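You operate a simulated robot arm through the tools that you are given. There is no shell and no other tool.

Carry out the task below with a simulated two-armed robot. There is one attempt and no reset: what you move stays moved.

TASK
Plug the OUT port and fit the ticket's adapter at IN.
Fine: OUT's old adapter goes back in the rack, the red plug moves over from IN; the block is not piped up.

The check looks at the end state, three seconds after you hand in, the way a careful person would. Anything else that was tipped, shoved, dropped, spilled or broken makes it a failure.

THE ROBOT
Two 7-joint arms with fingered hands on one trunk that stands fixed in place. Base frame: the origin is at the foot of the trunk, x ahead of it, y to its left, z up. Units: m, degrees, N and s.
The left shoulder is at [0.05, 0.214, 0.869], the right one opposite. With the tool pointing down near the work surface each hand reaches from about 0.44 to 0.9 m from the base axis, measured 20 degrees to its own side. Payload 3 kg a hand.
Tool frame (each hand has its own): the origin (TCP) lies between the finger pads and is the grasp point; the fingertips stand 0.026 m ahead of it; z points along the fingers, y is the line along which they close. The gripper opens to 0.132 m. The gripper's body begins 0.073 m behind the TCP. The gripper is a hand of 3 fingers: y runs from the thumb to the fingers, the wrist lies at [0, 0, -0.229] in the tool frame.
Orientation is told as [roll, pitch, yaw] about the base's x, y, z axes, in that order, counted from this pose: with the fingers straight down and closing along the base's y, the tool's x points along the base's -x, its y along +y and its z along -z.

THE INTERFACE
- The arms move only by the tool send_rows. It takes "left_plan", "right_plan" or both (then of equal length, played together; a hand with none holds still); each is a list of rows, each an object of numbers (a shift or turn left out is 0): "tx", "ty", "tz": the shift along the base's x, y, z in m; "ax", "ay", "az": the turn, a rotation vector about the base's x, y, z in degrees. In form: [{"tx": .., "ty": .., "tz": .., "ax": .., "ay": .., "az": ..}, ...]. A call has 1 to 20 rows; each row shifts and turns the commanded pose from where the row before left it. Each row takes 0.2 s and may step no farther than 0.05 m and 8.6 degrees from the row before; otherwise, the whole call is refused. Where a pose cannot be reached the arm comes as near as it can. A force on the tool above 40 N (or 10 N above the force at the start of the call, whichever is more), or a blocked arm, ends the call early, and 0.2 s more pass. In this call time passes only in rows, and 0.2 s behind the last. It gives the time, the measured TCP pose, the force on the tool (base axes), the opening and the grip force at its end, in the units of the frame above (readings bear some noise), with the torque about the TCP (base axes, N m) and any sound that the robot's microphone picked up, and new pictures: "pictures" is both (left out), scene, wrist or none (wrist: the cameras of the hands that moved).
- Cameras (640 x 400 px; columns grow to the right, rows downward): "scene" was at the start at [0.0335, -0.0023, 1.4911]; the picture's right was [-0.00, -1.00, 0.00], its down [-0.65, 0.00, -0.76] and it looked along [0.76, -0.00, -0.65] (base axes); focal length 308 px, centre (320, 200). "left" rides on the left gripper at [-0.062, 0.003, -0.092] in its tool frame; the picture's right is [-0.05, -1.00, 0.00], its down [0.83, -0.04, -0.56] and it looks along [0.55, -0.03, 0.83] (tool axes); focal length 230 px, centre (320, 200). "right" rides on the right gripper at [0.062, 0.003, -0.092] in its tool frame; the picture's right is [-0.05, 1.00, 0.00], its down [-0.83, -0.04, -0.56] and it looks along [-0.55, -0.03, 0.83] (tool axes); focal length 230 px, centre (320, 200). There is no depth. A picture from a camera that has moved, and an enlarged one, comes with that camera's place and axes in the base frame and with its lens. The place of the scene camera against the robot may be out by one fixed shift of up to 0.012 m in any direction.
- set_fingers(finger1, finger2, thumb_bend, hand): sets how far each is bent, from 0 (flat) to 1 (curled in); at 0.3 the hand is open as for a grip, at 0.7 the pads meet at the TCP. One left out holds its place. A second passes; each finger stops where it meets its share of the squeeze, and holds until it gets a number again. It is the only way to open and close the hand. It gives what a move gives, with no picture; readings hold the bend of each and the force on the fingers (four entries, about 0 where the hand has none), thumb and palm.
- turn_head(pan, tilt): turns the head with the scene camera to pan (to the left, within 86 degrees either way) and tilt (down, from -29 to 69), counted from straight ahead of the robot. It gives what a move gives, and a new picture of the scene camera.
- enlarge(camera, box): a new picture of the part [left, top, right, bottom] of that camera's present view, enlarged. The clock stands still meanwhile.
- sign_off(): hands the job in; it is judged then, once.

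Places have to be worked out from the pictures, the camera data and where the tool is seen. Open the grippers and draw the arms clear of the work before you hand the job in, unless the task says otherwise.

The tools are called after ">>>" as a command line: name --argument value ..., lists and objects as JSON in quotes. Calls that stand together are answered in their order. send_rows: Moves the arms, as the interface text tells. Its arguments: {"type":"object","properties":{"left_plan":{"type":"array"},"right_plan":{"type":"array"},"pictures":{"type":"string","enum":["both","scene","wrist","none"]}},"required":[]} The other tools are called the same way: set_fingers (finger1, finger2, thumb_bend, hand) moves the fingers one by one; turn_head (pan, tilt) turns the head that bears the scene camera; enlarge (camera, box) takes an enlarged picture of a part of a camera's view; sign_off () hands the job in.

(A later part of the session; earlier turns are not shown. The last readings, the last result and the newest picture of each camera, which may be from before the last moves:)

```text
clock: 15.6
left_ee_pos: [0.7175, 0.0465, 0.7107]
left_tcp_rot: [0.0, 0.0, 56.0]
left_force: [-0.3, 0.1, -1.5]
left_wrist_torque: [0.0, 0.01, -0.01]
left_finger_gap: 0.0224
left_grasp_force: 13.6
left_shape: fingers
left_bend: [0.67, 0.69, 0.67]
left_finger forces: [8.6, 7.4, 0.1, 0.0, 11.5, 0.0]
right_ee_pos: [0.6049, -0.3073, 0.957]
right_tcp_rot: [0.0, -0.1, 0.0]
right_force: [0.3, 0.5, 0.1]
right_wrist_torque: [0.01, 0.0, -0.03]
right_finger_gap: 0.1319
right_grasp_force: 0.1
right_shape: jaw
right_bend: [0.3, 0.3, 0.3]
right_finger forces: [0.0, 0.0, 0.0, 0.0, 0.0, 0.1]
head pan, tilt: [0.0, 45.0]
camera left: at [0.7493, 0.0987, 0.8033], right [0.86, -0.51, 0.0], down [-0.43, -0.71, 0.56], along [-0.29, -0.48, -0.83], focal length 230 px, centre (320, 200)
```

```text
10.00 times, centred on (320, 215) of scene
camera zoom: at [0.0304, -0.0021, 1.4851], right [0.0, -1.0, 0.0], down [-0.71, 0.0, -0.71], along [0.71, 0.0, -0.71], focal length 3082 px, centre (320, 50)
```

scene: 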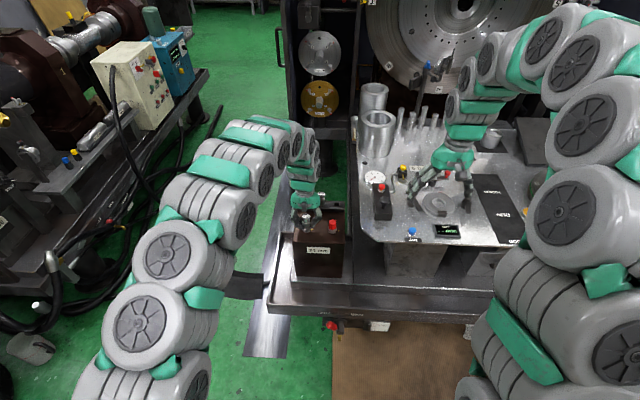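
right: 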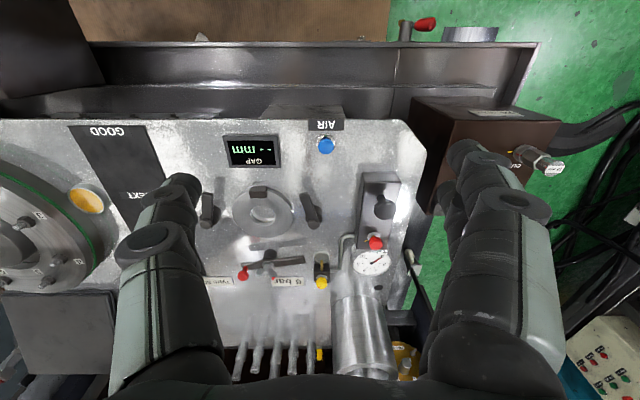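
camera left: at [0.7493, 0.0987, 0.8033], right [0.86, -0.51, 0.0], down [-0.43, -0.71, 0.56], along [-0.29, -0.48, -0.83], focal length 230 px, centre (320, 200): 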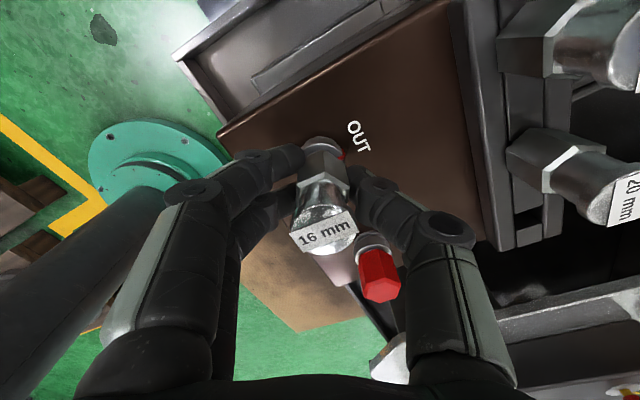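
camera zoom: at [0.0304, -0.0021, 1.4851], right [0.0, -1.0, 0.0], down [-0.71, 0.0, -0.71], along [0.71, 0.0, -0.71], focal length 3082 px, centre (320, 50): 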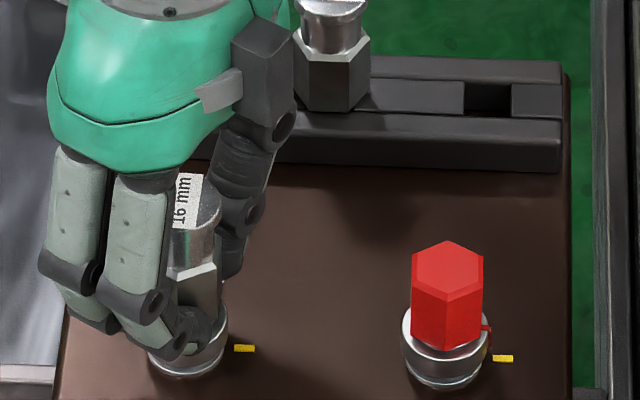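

It lifts freely, so it's a bayonet. I raise it clear and look at its stem.

>>> send_rows --left_plan '[{"tz": 0.005}, {"tz": 0.008}, {"tz": 0.01}, {"tz": 0.02}, {"tz": 0.03}, {"tz": 0.03}]' --pictures "both"

>>> enlarge --camera "scene" --box '[280, 165, 360, 235]'

>>> enlarge --camera "right" --box '[460, 80, 600, 190]'

```text
clock: 17.0
left_ee_pos: [0.7173, 0.0464, 0.8126]
left_tcp_rot: [0.0, -0.1, 56.0]
left_force: [0.0, -0.5, -1.4]
left_wrist_torque: [-0.03, -0.02, -0.01]
left_finger_gap: 0.0223
left_grasp_force: 13.7
left_shape: fingers
left_bend: [0.67, 0.69, 0.67]
left_finger forces: [8.5, 7.2, 0.0, 0.1, 11.5, 0.1]
right_ee_pos: [0.6063, -0.3067, 0.9568]
right_tcp_rot: [0.0, 0.1, 0.1]
right_force: [-1.0, -0.2, -0.3]
right_wrist_torque: [0.02, 0.02, 0.0]
right_finger_gap: 0.132
right_grasp_force: 0.1
right_shape: jaw
right_bend: [0.3, 0.3, 0.3]
right_finger forces: [0.0, 0.0, 0.0, 0.1, 0.0, 0.0]
head pan, tilt: [0.0, 45.0]
camera left: at [0.7491, 0.0991, 0.9055], right [0.86, -0.52, 0.0], down [-0.43, -0.71, 0.56], along [-0.29, -0.48, -0.83], focal length 230 px, centre (320, 200)
```

scene: 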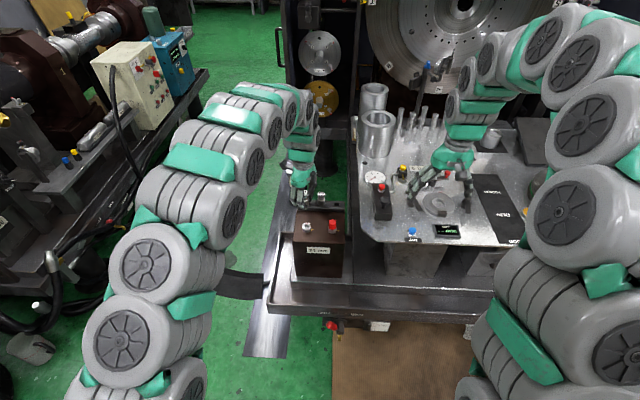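
left: 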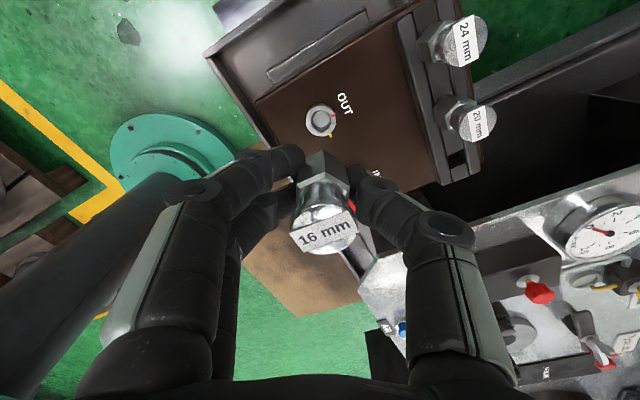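

```text
5.71 times, centred on (320, 200) of scene
camera zoom: at [0.0304, -0.0021, 1.4851], right [0.0, -1.0, 0.0], down [-0.71, 0.0, -0.71], along [0.71, 0.0, -0.71], focal length 1761 px, centre (320, 200)
```

zoom: 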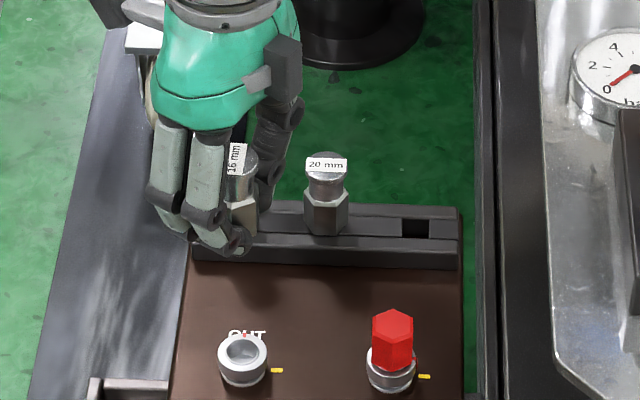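

```text
3.64 times, centred on (530, 135) of right
camera zoom: at [0.5435, -0.3039, 1.0498], right [0.05, 1.0, 0.0], down [0.83, -0.04, 0.55], along [0.55, -0.03, -0.83], focal length 837 px, centre (-444, 436)
```

zoom: 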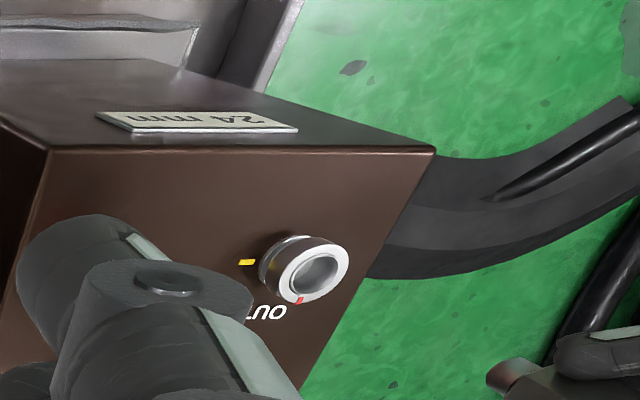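

The port ring has a red entry mark on the rack side (+x), and the yellow mark at -y is the locked position, i.e. insert with red-to-red, turn CW 90° to yellow. I inspect the held adapter, the rack and the port.

>>> enlarge --camera "left" --box '[260, 60, 400, 150]'

>>> enlarge --camera "left" --box '[270, 140, 390, 260]'

>>> enlarge --camera "left" --box '[390, 0, 520, 190]'

>>> enlarge --camera "scene" --box '[295, 180, 335, 215]'

>>> enlarge --camera "scene" --box '[295, 215, 350, 245]'

```text
4.44 times, centred on (330, 105) of left
camera zoom: at [0.7491, 0.0991, 0.9055], right [0.86, -0.52, 0.0], down [-0.43, -0.71, 0.56], along [-0.29, -0.48, -0.83], focal length 1022 px, centre (276, 622)
```

zoom: 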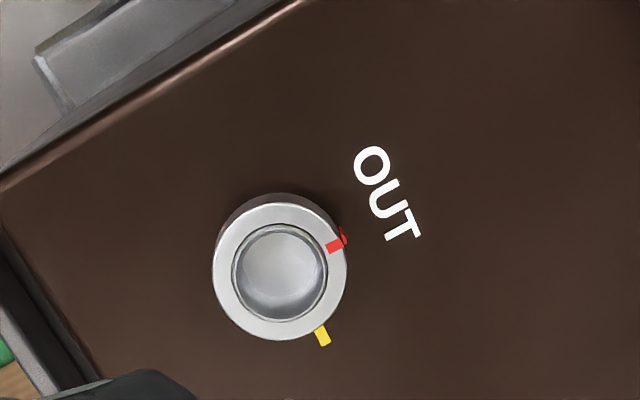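

```text
3.33 times, centred on (330, 200) of left
camera zoom: at [0.7491, 0.0991, 0.9055], right [0.86, -0.52, 0.0], down [-0.43, -0.71, 0.56], along [-0.29, -0.48, -0.83], focal length 767 px, centre (287, 200)
```

zoom: 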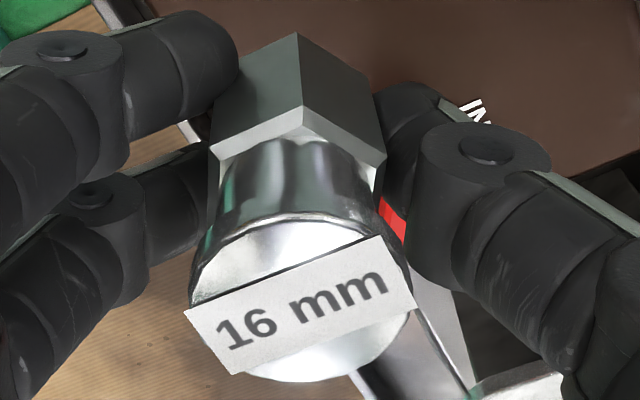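

```text
2.11 times, centred on (455, 95) of left
camera zoom: at [0.7491, 0.0991, 0.9055], right [0.86, -0.52, 0.0], down [-0.43, -0.71, 0.56], along [-0.29, -0.48, -0.83], focal length 484 px, centre (36, 421)
```

zoom: 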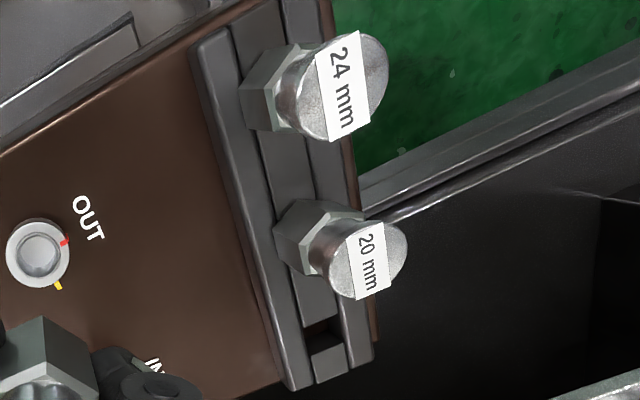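

```text
11.43 times, centred on (315, 198) of scene
camera zoom: at [0.0304, -0.0021, 1.4851], right [0.0, -1.0, 0.0], down [-0.71, 0.0, -0.71], along [0.71, 0.0, -0.71], focal length 3522 px, centre (377, 229)
```

zoom: 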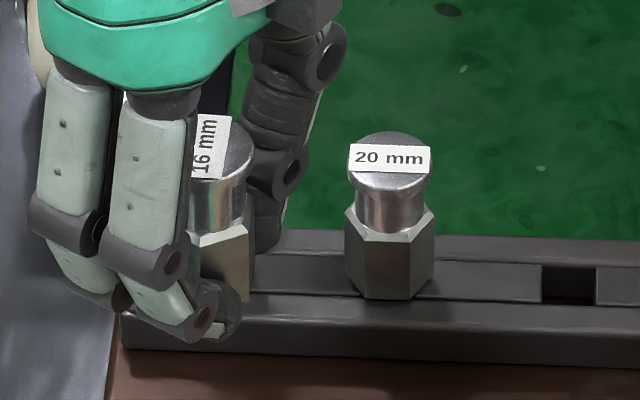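

```text
11.64 times, centred on (322, 230) of scene
camera zoom: at [0.0304, -0.0021, 1.4851], right [0.0, -1.0, 0.0], down [-0.71, 0.0, -0.71], along [0.71, 0.0, -0.71], focal length 3586 px, centre (291, -149)
```

zoom: 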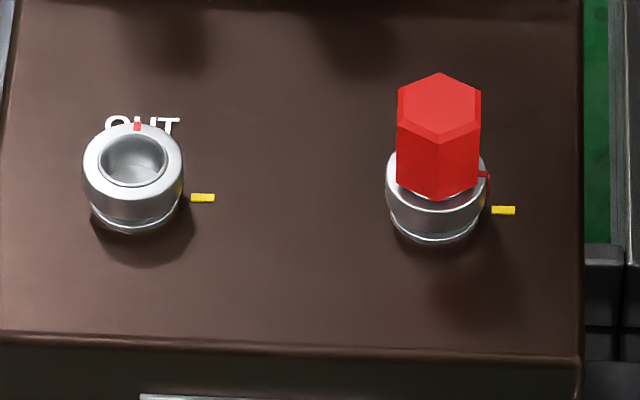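

The red tick is on the port's rotating collar (it moved with the adapter from yellow at -y to +x). I want to see the adapter's stem for keys, so I turn the right hand's camera toward it in place.

>>> send_rows --right_plan '[{"az": 8.5}, {"az": 8.5}, {"az": 8.5}, {"az": 8.5}, {"az": 8.5}, {"az": 8.5}, {"az": 8.5}]' --pictures "wrist"

```text
clock: 18.6
left_ee_pos: [0.7177, 0.0469, 0.8133]
left_tcp_rot: [0.0, 0.1, 55.9]
left_force: [-0.1, -0.9, -1.2]
left_wrist_torque: [0.01, 0.01, 0.04]
left_finger_gap: 0.0222
left_grasp_force: 13.5
left_shape: fingers
left_bend: [0.67, 0.69, 0.67]
left_finger forces: [8.5, 7.0, 0.0, 0.0, 11.5, 0.0]
right_ee_pos: [0.6038, -0.3066, 0.9582]
right_tcp_rot: [0.1, -0.1, 59.5]
right_force: [0.2, 0.0, -0.4]
right_wrist_torque: [0.05, -0.01, 0.01]
right_finger_gap: 0.132
right_grasp_force: 0.1
right_shape: jaw
right_bend: [0.3, 0.3, 0.3]
right_finger forces: [0.1, 0.0, 0.0, 0.1, 0.0, 0.1]
head pan, tilt: [0.0, 45.0]
camera right: at [0.571, -0.3591, 1.0504], right [-0.84, 0.55, 0.0], down [0.46, 0.7, 0.55], along [0.3, 0.46, -0.83], focal length 230 px, centre (320, 200)
```

right: 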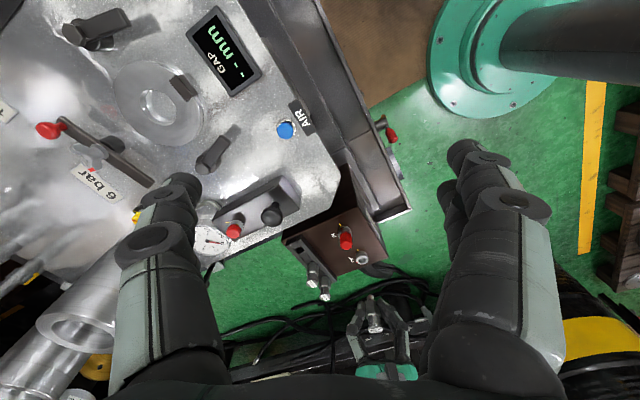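

>>> enlarge --camera "right" --box '[340, 280, 420, 350]'

>>> enlarge --camera "right" --box '[280, 200, 400, 310]'

```text
5.71 times, centred on (380, 315) of right
camera zoom: at [0.571, -0.3591, 1.0504], right [-0.84, 0.55, 0.0], down [0.46, 0.7, 0.55], along [0.3, 0.46, -0.83], focal length 1315 px, centre (-23, -457)
```

zoom: 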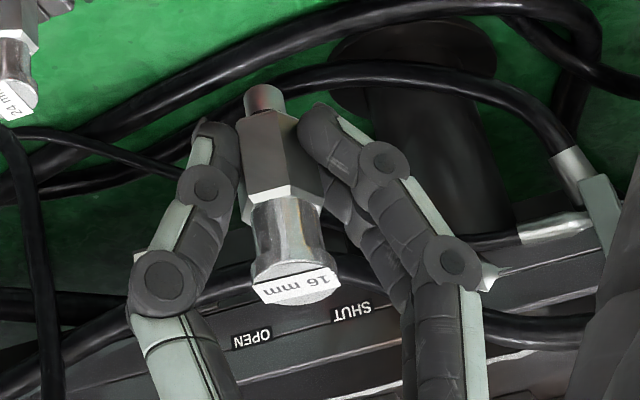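

```text
3.64 times, centred on (340, 255) of right
camera zoom: at [0.571, -0.3591, 1.0504], right [-0.84, 0.55, 0.0], down [0.46, 0.7, 0.55], along [0.3, 0.46, -0.83], focal length 837 px, centre (247, 0)
```

zoom: 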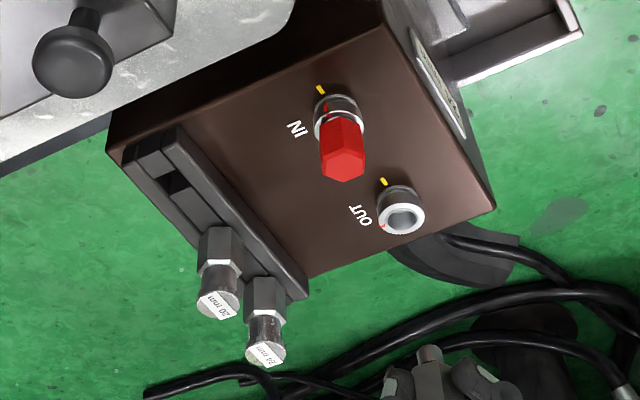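

The stem is a plain round spigot (~13 mm), so no key. The rack's empty slot is at about (0.824, -0.061), with rest plane z≈0.68. I carry the adapter above it at a clear height and check reach.

>>> send_rows --left_plan '[{"tx": 0.02, "ty": -0.027}, {"tx": 0.02, "ty": -0.027}, {"tx": 0.025, "ty": -0.027}, {"tx": 0.025, "ty": -0.025}]' --pictures "both"

>>> enlarge --camera "left" --box '[220, 60, 420, 260]'

>>> enlarge --camera "right" --box '[240, 200, 400, 320]'

>>> enlarge --camera "scene" --box '[295, 160, 355, 220]'

```text
clock: 19.6
left_ee_pos: [0.8065, -0.06, 0.8134]
left_tcp_rot: [0.1, 0.0, 56.2]
left_force: [0.0, 0.6, 2.3]
left_wrist_torque: [0.02, 0.03, 0.0]
left_finger_gap: 0.0222
left_grasp_force: 13.2
left_shape: fingers
left_bend: [0.68, 0.7, 0.67]
left_finger forces: [7.9, 6.4, 0.0, 0.1, 11.4, 0.0]
right_ee_pos: [0.6054, -0.3067, 0.9582]
right_tcp_rot: [0.1, 0.0, 59.5]
right_force: [-0.2, 0.3, 0.9]
right_wrist_torque: [-0.03, -0.07, -0.05]
right_finger_gap: 0.1321
right_grasp_force: 0.1
right_shape: jaw
right_bend: [0.3, 0.3, 0.3]
right_finger forces: [0.1, 0.0, 0.0, 0.0, 0.0, 0.0]
head pan, tilt: [0.0, 45.0]
camera left: at [0.8383, -0.0072, 0.9053], right [0.86, -0.51, 0.0], down [-0.43, -0.71, 0.55], along [-0.29, -0.47, -0.83], focal length 230 px, centre (320, 200)
```

scene: 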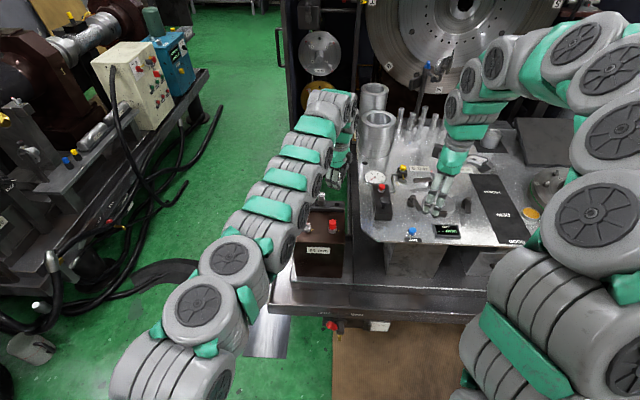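
left: 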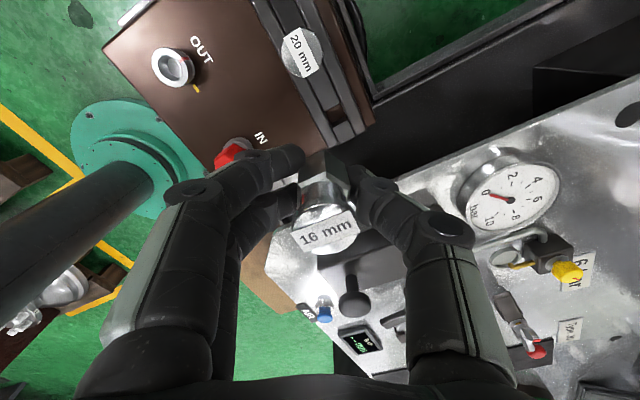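

```text
2.00 times, centred on (320, 160) of left
camera zoom: at [0.8383, -0.0072, 0.9053], right [0.86, -0.51, 0.0], down [-0.43, -0.71, 0.55], along [-0.29, -0.47, -0.83], focal length 460 px, centre (320, 280)
```

zoom: 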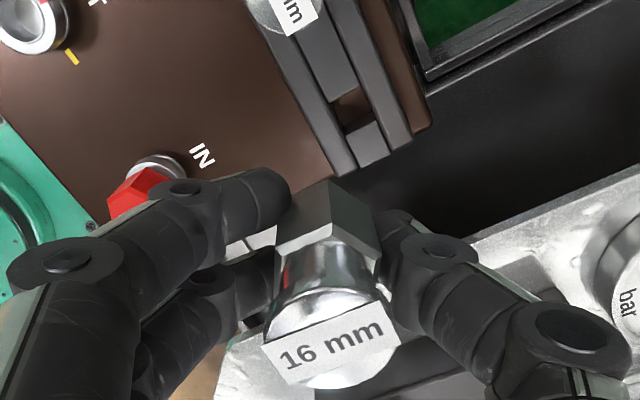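

```text
3.33 times, centred on (320, 260) of right
camera zoom: at [0.5706, -0.3586, 1.0506], right [-0.83, 0.55, 0.0], down [0.46, 0.69, 0.56], along [0.31, 0.46, -0.83], focal length 767 px, centre (320, 0)
```

zoom: 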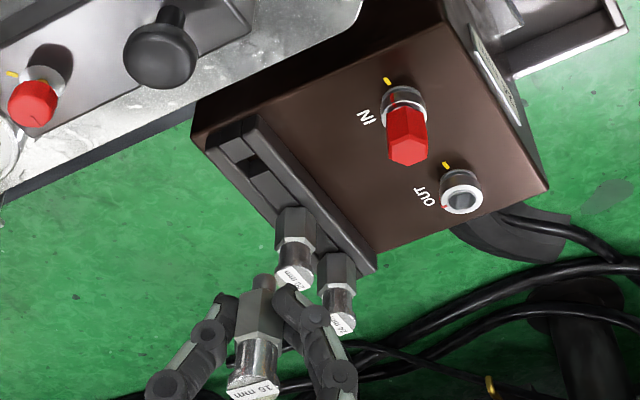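

```text
6.67 times, centred on (325, 190) of scene
camera zoom: at [0.0299, -0.0019, 1.4852], right [0.0, -1.0, 0.0], down [-0.71, 0.0, -0.71], along [0.71, 0.0, -0.71], focal length 2054 px, centre (287, 267)
```

zoom: 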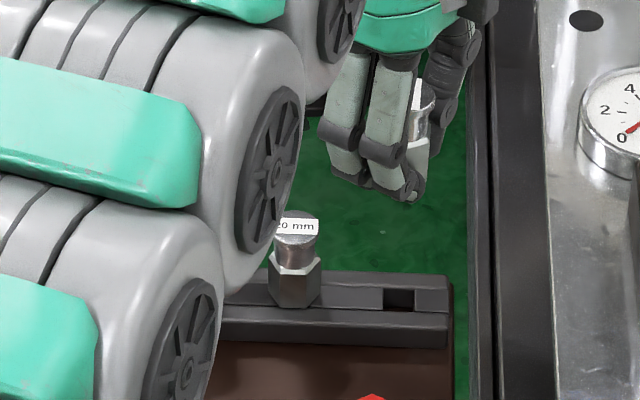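

The slot looks to be at about (0.8245, -0.0595). I shift the remaining 17 mm in x and check that the pose is reached.

>>> send_rows --left_plan '[{"tx": 0.017}, {"tz": -0.02}]' --pictures "wrist"

>>> enlarge --camera "left" --box '[220, 60, 420, 260]'

>>> enlarge --camera "right" --box '[240, 200, 400, 320]'

>>> enlarge --camera "scene" --box '[300, 170, 360, 220]'

```text
clock: 20.2
left_ee_pos: [0.8088, -0.0587, 0.7915]
left_tcp_rot: [0.0, 0.1, 56.1]
left_force: [-0.1, -0.5, -1.0]
left_wrist_torque: [0.0, 0.03, 0.03]
left_finger_gap: 0.0221
left_grasp_force: 12.8
left_shape: fingers
left_bend: [0.68, 0.7, 0.67]
left_finger forces: [8.0, 6.4, 0.1, 0.0, 11.2, 0.1]
left hand out of reach, approached as far as the arm can: row 1
right_ee_pos: [0.6054, -0.3062, 0.9577]
right_tcp_rot: [0.0, 0.0, 59.6]
right_force: [0.1, 0.3, 0.0]
right_wrist_torque: [-0.01, 0.02, 0.0]
right_finger_gap: 0.132
right_grasp_force: 0.1
right_shape: jaw
right_bend: [0.3, 0.3, 0.3]
right_finger forces: [0.0, 0.1, 0.0, 0.0, 0.0, 0.0]
head pan, tilt: [0.0, 45.0]
camera left: at [0.8406, -0.0062, 0.8842], right [0.86, -0.52, 0.0], down [-0.43, -0.71, 0.56], along [-0.29, -0.48, -0.83], focal length 230 px, centre (320, 200)
```

left: 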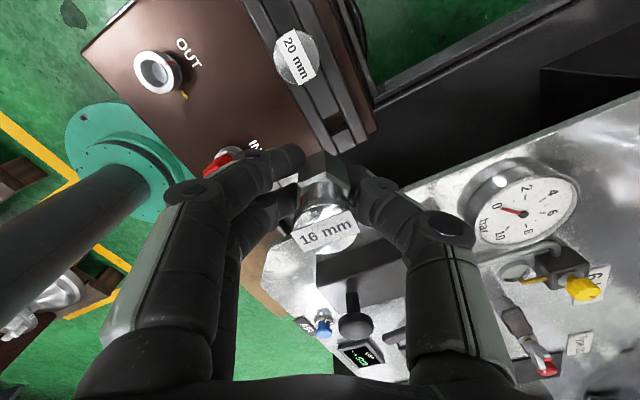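

```text
2.00 times, centred on (320, 160) of left
camera zoom: at [0.8406, -0.0062, 0.8842], right [0.86, -0.52, 0.0], down [-0.43, -0.71, 0.56], along [-0.29, -0.48, -0.83], focal length 460 px, centre (320, 280)
```

zoom: 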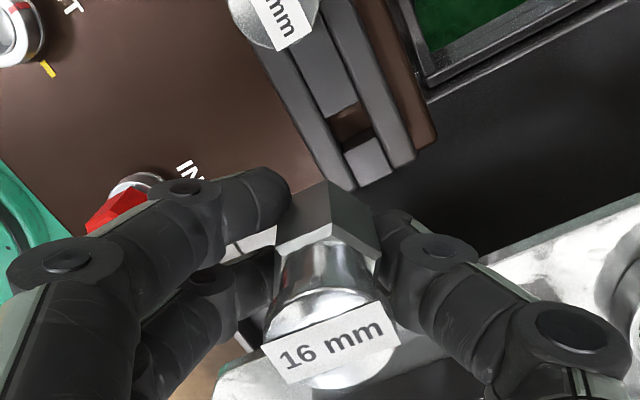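

```text
3.33 times, centred on (320, 260) of right
camera zoom: at [0.571, -0.3587, 1.0502], right [-0.83, 0.55, 0.0], down [0.46, 0.69, 0.56], along [0.31, 0.46, -0.83], focal length 767 px, centre (320, 0)
```

zoom: 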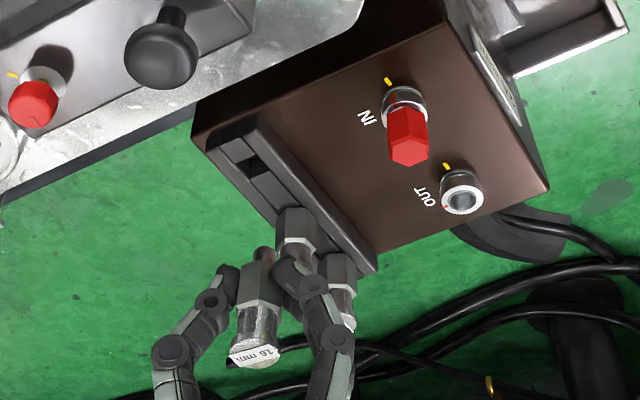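

```text
8.00 times, centred on (330, 195) of scene
camera zoom: at [0.0305, -0.0021, 1.4851], right [0.0, -1.0, 0.0], down [-0.71, 0.0, -0.71], along [0.71, 0.0, -0.71], focal length 2465 px, centre (240, 240)
```

zoom: 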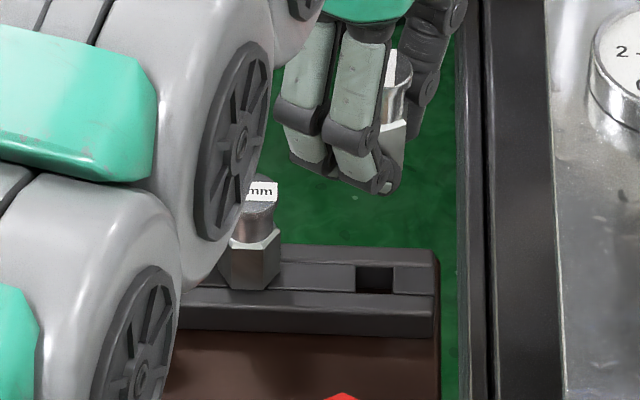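

The extended reach ran out at that height, but the wrist gets nearer shoulder level as it lowers, which extends the reach. I lower a bit and step x again.

>>> send_rows --left_plan '[{"tz": -0.02}, {"tx": 0.006}, {"tx": 0.005}, {"tx": 0.004}]' --pictures "wrist"

>>> enlarge --camera "left" --box '[220, 60, 420, 260]'

>>> enlarge --camera "right" --box '[240, 200, 400, 320]'

```text
clock: 21.2
left_ee_pos: [0.8146, -0.0566, 0.7714]
left_tcp_rot: [-0.1, 0.0, 56.0]
left_force: [0.2, -0.8, -0.8]
left_wrist_torque: [0.04, -0.02, -0.02]
left_finger_gap: 0.0221
left_grasp_force: 12.0
left_shape: fingers
left_bend: [0.68, 0.7, 0.67]
left_finger forces: [7.9, 6.0, 0.1, 0.0, 11.2, 0.0]
left hand out of reach, approached as far as the arm can: row 3, 4
right_ee_pos: [0.6052, -0.3074, 0.9573]
right_tcp_rot: [0.0, 0.0, 59.5]
right_force: [0.0, -1.1, 0.2]
right_wrist_torque: [-0.02, 0.01, 0.0]
right_finger_gap: 0.1317
right_grasp_force: 0.1
right_shape: jaw
right_bend: [0.3, 0.3, 0.3]
right_finger forces: [0.1, 0.0, 0.0, 0.0, 0.1, 0.0]
head pan, tilt: [0.0, 45.0]
camera left: at [0.8462, -0.0045, 0.8642], right [0.86, -0.51, 0.0], down [-0.43, -0.71, 0.56], along [-0.29, -0.48, -0.83], focal length 230 px, centre (320, 200)
```

left: 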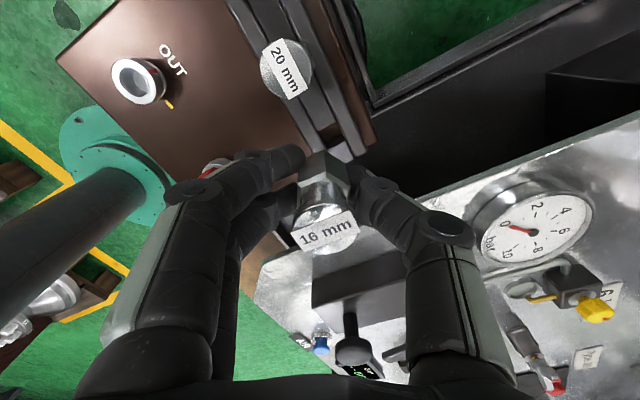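

```text
2.00 times, centred on (320, 160) of left
camera zoom: at [0.8462, -0.0045, 0.8642], right [0.86, -0.51, 0.0], down [-0.43, -0.71, 0.56], along [-0.29, -0.48, -0.83], focal length 460 px, centre (320, 280)
```

zoom: 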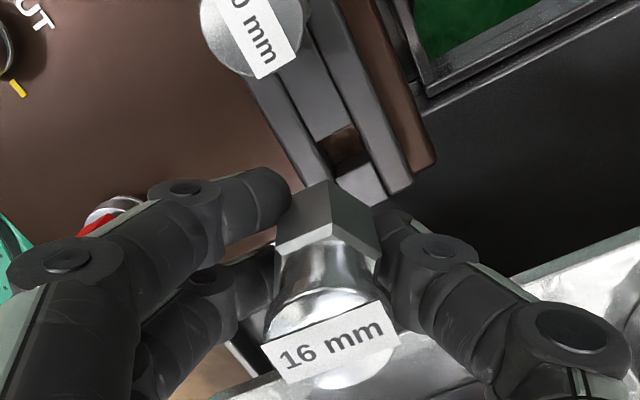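

```text
3.33 times, centred on (320, 260) of right
camera zoom: at [0.571, -0.3588, 1.0502], right [-0.83, 0.55, 0.0], down [0.46, 0.69, 0.56], along [0.31, 0.46, -0.83], focal length 767 px, centre (320, 0)
```

zoom: 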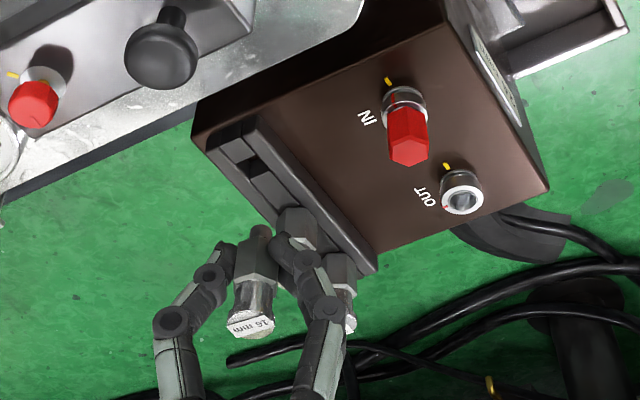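

Each mm counts here: I tilt the hand 2° outward (tips toward the slot) to gain ~8 mm of reach, and place the TCP at (0.8205, -0.057), since the adapter axis sits ~2 mm to the thumb side of the TCP.

>>> send_rows --left_plan '[{"ay": -1.9, "ax": -0.67}, {"tx": 0.006, "ty": -0.0005}, {"tz": -0.015}]' --pictures "wrist"

>>> enlarge --camera "left" --box '[220, 60, 420, 260]'

>>> enlarge --camera "right" --box '[260, 220, 350, 300]'

>>> enlarge --camera "scene" --box '[300, 170, 360, 220]'

```text
clock: 22.0
left_ee_pos: [0.8204, -0.0593, 0.7575]
left_tcp_rot: [-2.0, -0.5, 56.0]
left_force: [0.1, 0.8, -1.0]
left_wrist_torque: [0.01, 0.06, -0.02]
left_finger_gap: 0.0223
left_grasp_force: 12.4
left_shape: fingers
left_bend: [0.68, 0.7, 0.67]
left_finger forces: [7.9, 5.9, 0.0, 0.1, 10.9, 0.1]
right_ee_pos: [0.6058, -0.3065, 0.9578]
right_tcp_rot: [0.0, 0.0, 59.5]
right_force: [-0.3, -0.3, 0.1]
right_wrist_torque: [0.02, -0.01, 0.03]
right_finger_gap: 0.1319
right_grasp_force: 0.1
right_shape: jaw
right_bend: [0.3, 0.3, 0.3]
right_finger forces: [0.1, 0.0, 0.0, 0.1, 0.1, 0.0]
head pan, tilt: [0.0, 45.0]
camera left: at [0.8488, -0.0036, 0.8499], right [0.86, -0.52, 0.03], down [-0.45, -0.71, 0.55], along [-0.26, -0.49, -0.83], focal length 230 px, centre (320, 200)
```

left: 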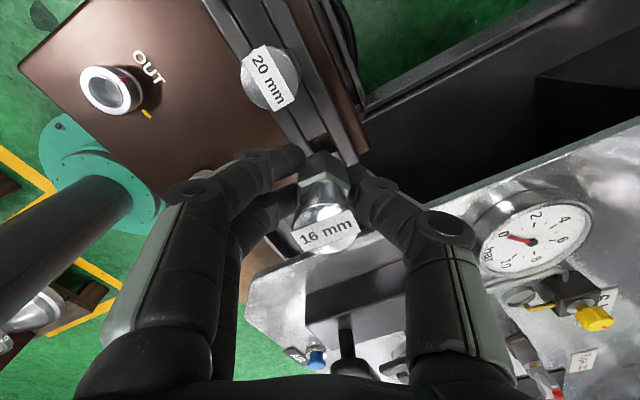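

```text
2.00 times, centred on (320, 160) of left
camera zoom: at [0.8488, -0.0036, 0.8499], right [0.86, -0.52, 0.03], down [-0.45, -0.71, 0.55], along [-0.26, -0.49, -0.83], focal length 460 px, centre (320, 280)
```

zoom: 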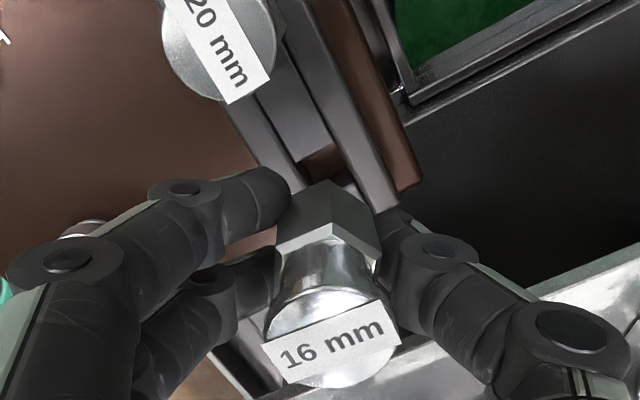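

```text
5.00 times, centred on (305, 260) of right
camera zoom: at [0.571, -0.3587, 1.0502], right [-0.83, 0.55, 0.0], down [0.46, 0.69, 0.56], along [0.31, 0.46, -0.83], focal length 1150 px, centre (395, -100)
```

zoom: 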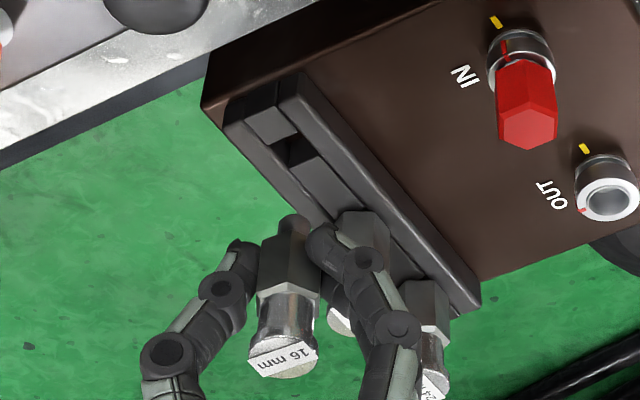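

```text
8.00 times, centred on (330, 195) of scene
camera zoom: at [0.0305, -0.002, 1.4851], right [0.0, -1.0, 0.0], down [-0.71, 0.0, -0.71], along [0.71, 0.0, -0.71], focal length 2465 px, centre (240, 240)
```

zoom: 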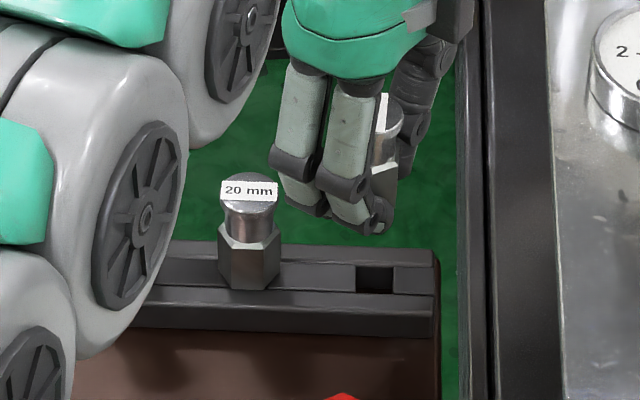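

Position is on plan. I lower 18 mm more, keeping the stem just above the slot, and check alignment from the right camera and wrist.

>>> send_rows --left_plan '[{"tz": -0.01}, {"tz": -0.008}]' --pictures "wrist"

>>> enlarge --camera "left" --box '[260, 100, 380, 220]'

>>> enlarge --camera "right" --box '[270, 220, 340, 280]'

>>> enlarge --camera "scene" --box '[310, 180, 360, 220]'

```text
clock: 22.6
left_ee_pos: [0.8183, -0.0569, 0.738]
left_tcp_rot: [-1.9, -0.5, 56.1]
left_force: [-0.1, -0.4, -0.5]
left_wrist_torque: [-0.02, 0.03, 0.0]
left_finger_gap: 0.0222
left_grasp_force: 12.4
left_shape: fingers
left_bend: [0.68, 0.7, 0.67]
left_finger forces: [8.0, 5.8, 0.0, 0.0, 11.0, 0.0]
right_ee_pos: [0.6053, -0.3075, 0.9578]
right_tcp_rot: [-0.1, -0.1, 59.5]
right_force: [0.0, -0.6, -0.2]
right_wrist_torque: [-0.04, 0.01, -0.01]
right_finger_gap: 0.1321
right_grasp_force: 0.1
right_shape: jaw
right_bend: [0.3, 0.3, 0.3]
right_finger forces: [0.1, 0.1, 0.0, 0.0, 0.0, 0.0]
head pan, tilt: [0.0, 45.0]
camera left: at [0.8481, -0.0034, 0.8312], right [0.86, -0.51, 0.03], down [-0.45, -0.71, 0.55], along [-0.26, -0.49, -0.83], focal length 230 px, centre (320, 200)
```

left: 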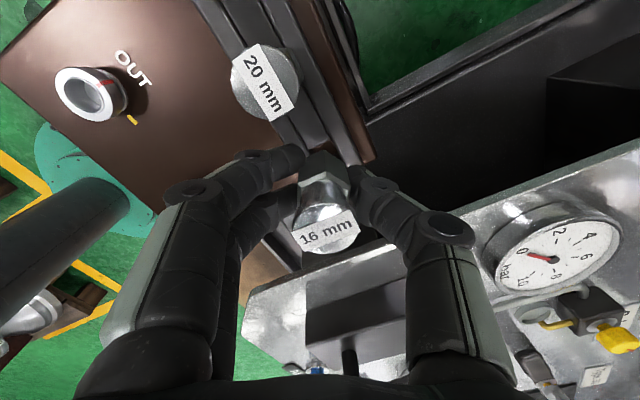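

```text
3.33 times, centred on (320, 160) of left
camera zoom: at [0.8481, -0.0034, 0.8312], right [0.86, -0.51, 0.03], down [-0.45, -0.71, 0.55], along [-0.26, -0.49, -0.83], focal length 767 px, centre (320, 333)
```

zoom: 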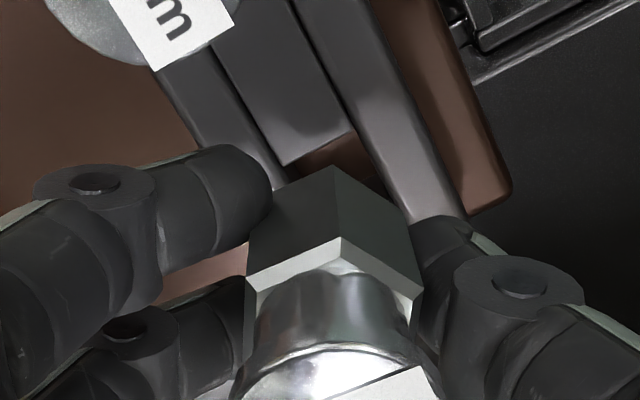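

```text
6.67 times, centred on (305, 250) of right
camera zoom: at [0.5709, -0.3588, 1.0501], right [-0.83, 0.55, 0.0], down [0.46, 0.69, 0.55], along [0.31, 0.46, -0.83], focal length 1534 px, centre (420, -133)
```

zoom: 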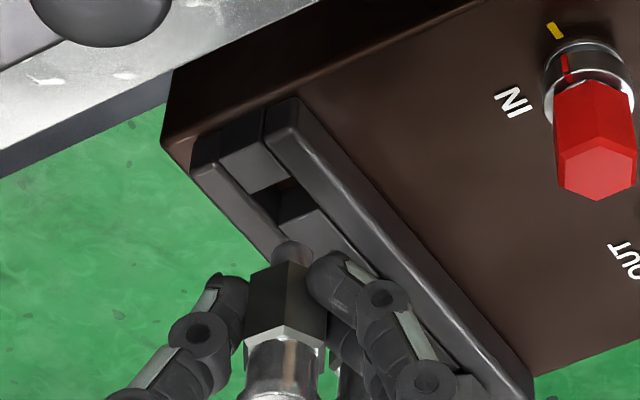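

```text
10.00 times, centred on (335, 200) of scene
camera zoom: at [0.0304, -0.0021, 1.4851], right [0.0, -1.0, 0.0], down [-0.71, 0.0, -0.71], along [0.71, 0.0, -0.71], focal length 3082 px, centre (170, 200)
```

zoom: 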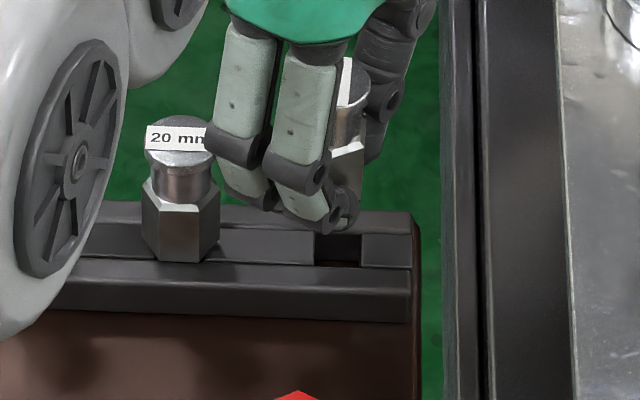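

Triangulating slot 3 from both wrist cameras gives (0.8235, -0.0603) at z≈0.676, so the stem should go ~2.5 mm further in -y. I shift and lower a little, watching the force.

>>> send_rows --left_plan '[{"tx": 0.0005, "ty": -0.0025}, {"tz": -0.006}]' --pictures "wrist"

>>> enlarge --camera "left" --box '[260, 100, 380, 220]'

>>> enlarge --camera "right" --box '[280, 225, 330, 265]'

>>> enlarge --camera "scene" --box '[315, 180, 355, 215]'

```text
clock: 23.2
left_ee_pos: [0.8194, -0.0592, 0.7332]
left_tcp_rot: [-2.0, -0.6, 56.0]
left_force: [0.1, 0.4, -0.6]
left_wrist_torque: [0.01, 0.0, 0.0]
left_finger_gap: 0.0221
left_grasp_force: 12.7
left_shape: fingers
left_bend: [0.68, 0.7, 0.67]
left_finger forces: [8.0, 5.8, 0.0, 0.0, 11.1, 0.1]
right_ee_pos: [0.6053, -0.3066, 0.9581]
right_tcp_rot: [0.0, 0.0, 59.5]
right_force: [-0.4, -0.1, 0.4]
right_wrist_torque: [0.03, -0.01, 0.03]
right_finger_gap: 0.1319
right_grasp_force: 0.1
right_shape: jaw
right_bend: [0.3, 0.3, 0.3]
right_finger forces: [0.0, 0.0, 0.0, 0.0, 0.0, 0.0]
head pan, tilt: [0.0, 45.0]
camera left: at [0.8494, -0.0063, 0.8257], right [0.86, -0.52, 0.03], down [-0.45, -0.71, 0.55], along [-0.26, -0.49, -0.84], focal length 230 px, centre (320, 200)
```

left: 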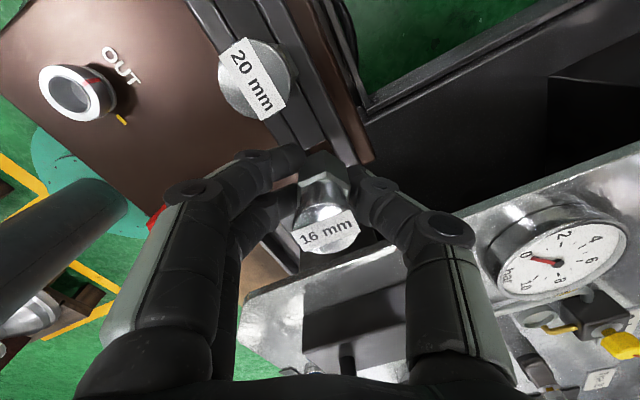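

```text
3.33 times, centred on (320, 160) of left
camera zoom: at [0.8494, -0.0063, 0.8257], right [0.86, -0.52, 0.03], down [-0.45, -0.71, 0.55], along [-0.26, -0.49, -0.84], focal length 767 px, centre (320, 333)
```

zoom: 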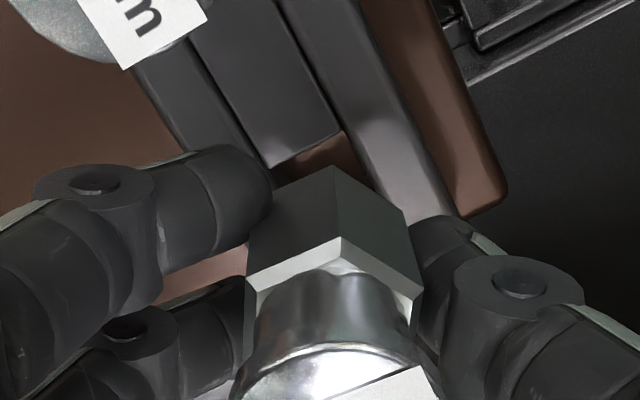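

```text
10.00 times, centred on (305, 245) of right
camera zoom: at [0.571, -0.3588, 1.0502], right [-0.83, 0.55, 0.0], down [0.46, 0.69, 0.56], along [0.31, 0.46, -0.83], focal length 2301 px, centre (470, -250)
```

zoom: 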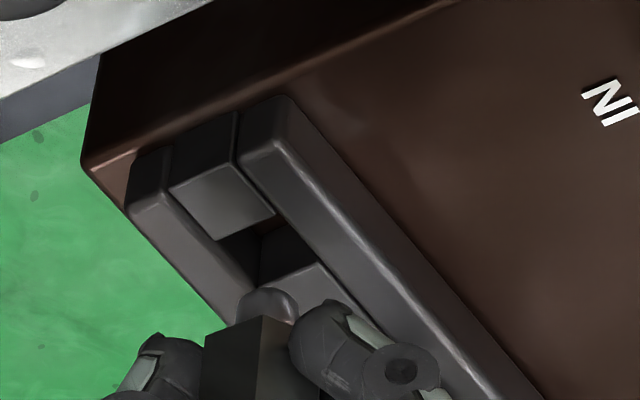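

```text
11.43 times, centred on (335, 198) of scene
camera zoom: at [0.0304, -0.0021, 1.4851], right [0.0, -1.0, 0.0], down [-0.71, 0.0, -0.71], along [0.71, 0.0, -0.71], focal length 3522 px, centre (149, 229)
```

zoom: 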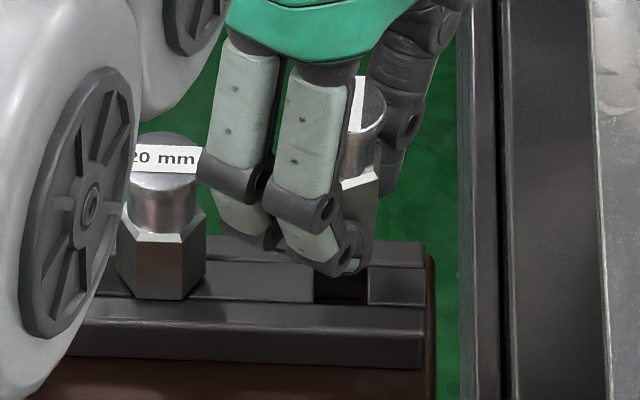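

The stem's projected descent path lands on the slot within ~1 mm. I nudge slightly and descend to the slot mouth in small steps with the force stop watching.

>>> send_rows --left_plan '[{"tx": 0.0006, "ty": -0.0004, "tz": -0.006}, {"tz": -0.005}, {"tz": -0.003}, {"tz": -0.003}]' --pictures "none"

>>> enlarge --camera "left" --box '[260, 100, 380, 220]'

>>> enlarge --camera "right" --box '[280, 225, 330, 265]'

>>> enlarge --camera "scene" --box '[315, 180, 355, 215]'

```text
clock: 24.2
left_ee_pos: [0.8202, -0.0596, 0.717]
left_tcp_rot: [-1.9, -0.4, 55.9]
left_force: [-0.4, 0.7, -0.7]
left_wrist_torque: [-0.03, 0.02, -0.02]
left_finger_gap: 0.022
left_grasp_force: 12.1
left_shape: fingers
left_bend: [0.68, 0.7, 0.67]
left_finger forces: [8.0, 5.8, 0.0, 0.0, 11.0, 0.0]
right_ee_pos: [0.6055, -0.3072, 0.9568]
right_tcp_rot: [0.0, 0.0, 59.6]
right_force: [-0.3, -0.9, -0.3]
right_wrist_torque: [0.01, 0.0, 0.0]
right_finger_gap: 0.132
right_grasp_force: 0.1
right_shape: jaw
right_bend: [0.3, 0.3, 0.3]
right_finger forces: [0.1, 0.0, 0.0, 0.0, 0.0, 0.1]
head pan, tilt: [0.0, 45.0]
```

```text
3.33 times, centred on (320, 160) of left
camera zoom: at [0.8493, -0.0069, 0.809], right [0.86, -0.52, 0.03], down [-0.45, -0.71, 0.55], along [-0.26, -0.49, -0.84], focal length 767 px, centre (320, 333)
```

zoom: 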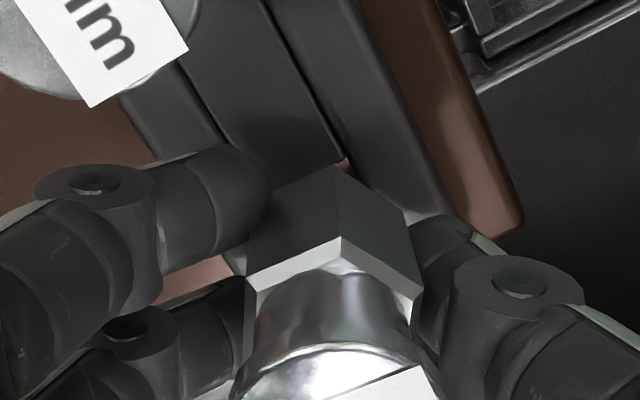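

```text
10.00 times, centred on (305, 245) of right
camera zoom: at [0.5709, -0.3588, 1.0502], right [-0.83, 0.55, 0.0], down [0.46, 0.69, 0.55], along [0.31, 0.46, -0.83], focal length 2301 px, centre (470, -250)
```

zoom: 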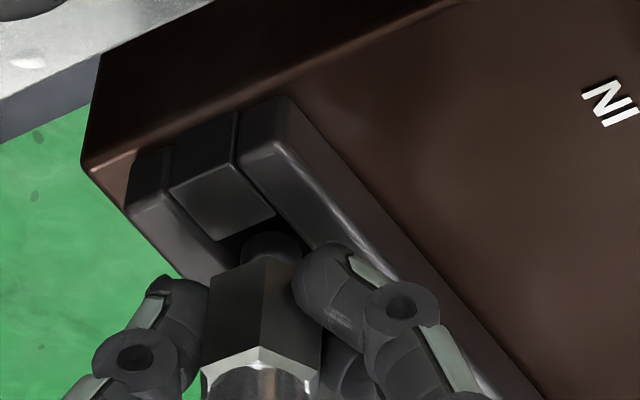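

```text
11.43 times, centred on (335, 198) of scene
camera zoom: at [0.0304, -0.0021, 1.4851], right [0.0, -1.0, 0.0], down [-0.71, 0.0, -0.71], along [0.71, 0.0, -0.71], focal length 3522 px, centre (149, 229)
```

zoom: 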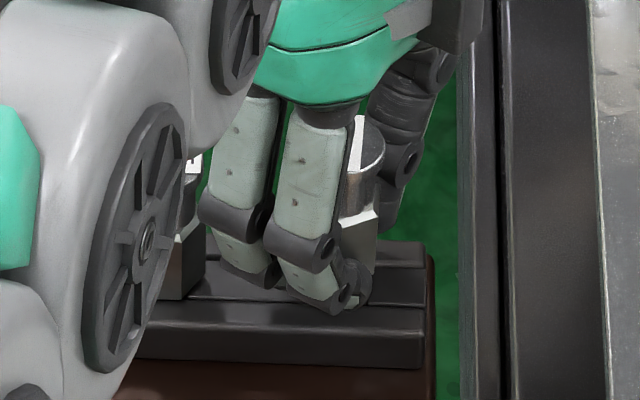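

The stem is over the slot mouth with no contact yet. I go on down in 2 mm steps until the hex rests.

>>> send_rows --left_plan '[{"tz": -0.002}, {"tz": -0.002}]' --pictures "none"

>>> enlarge --camera "right" --box '[280, 225, 330, 265]'

```text
clock: 24.8
left_ee_pos: [0.8196, -0.0596, 0.712]
left_tcp_rot: [-2.0, -0.5, 56.1]
left_force: [-0.1, -0.7, 0.1]
left_wrist_torque: [-0.07, 0.02, 0.02]
left_finger_gap: 0.0222
left_grasp_force: 12.5
left_shape: fingers
left_bend: [0.68, 0.7, 0.67]
left_finger forces: [7.7, 6.0, 0.0, 0.1, 11.2, 0.0]
right_ee_pos: [0.6042, -0.3068, 0.9569]
right_tcp_rot: [0.0, 0.0, 59.5]
right_force: [0.3, 0.9, 0.2]
right_wrist_torque: [-0.01, -0.01, 0.01]
right_finger_gap: 0.1321
right_grasp_force: 0.1
right_shape: jaw
right_bend: [0.3, 0.3, 0.3]
right_finger forces: [0.0, 0.1, 0.0, 0.0, 0.1, 0.0]
head pan, tilt: [0.0, 45.0]
```

```text
10.00 times, centred on (305, 245) of right
camera zoom: at [0.5709, -0.3589, 1.0502], right [-0.83, 0.55, 0.0], down [0.46, 0.69, 0.56], along [0.31, 0.46, -0.83], focal length 2301 px, centre (470, -250)
```

zoom: 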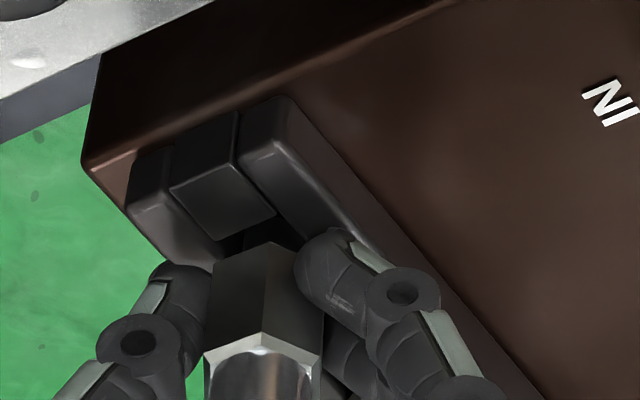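

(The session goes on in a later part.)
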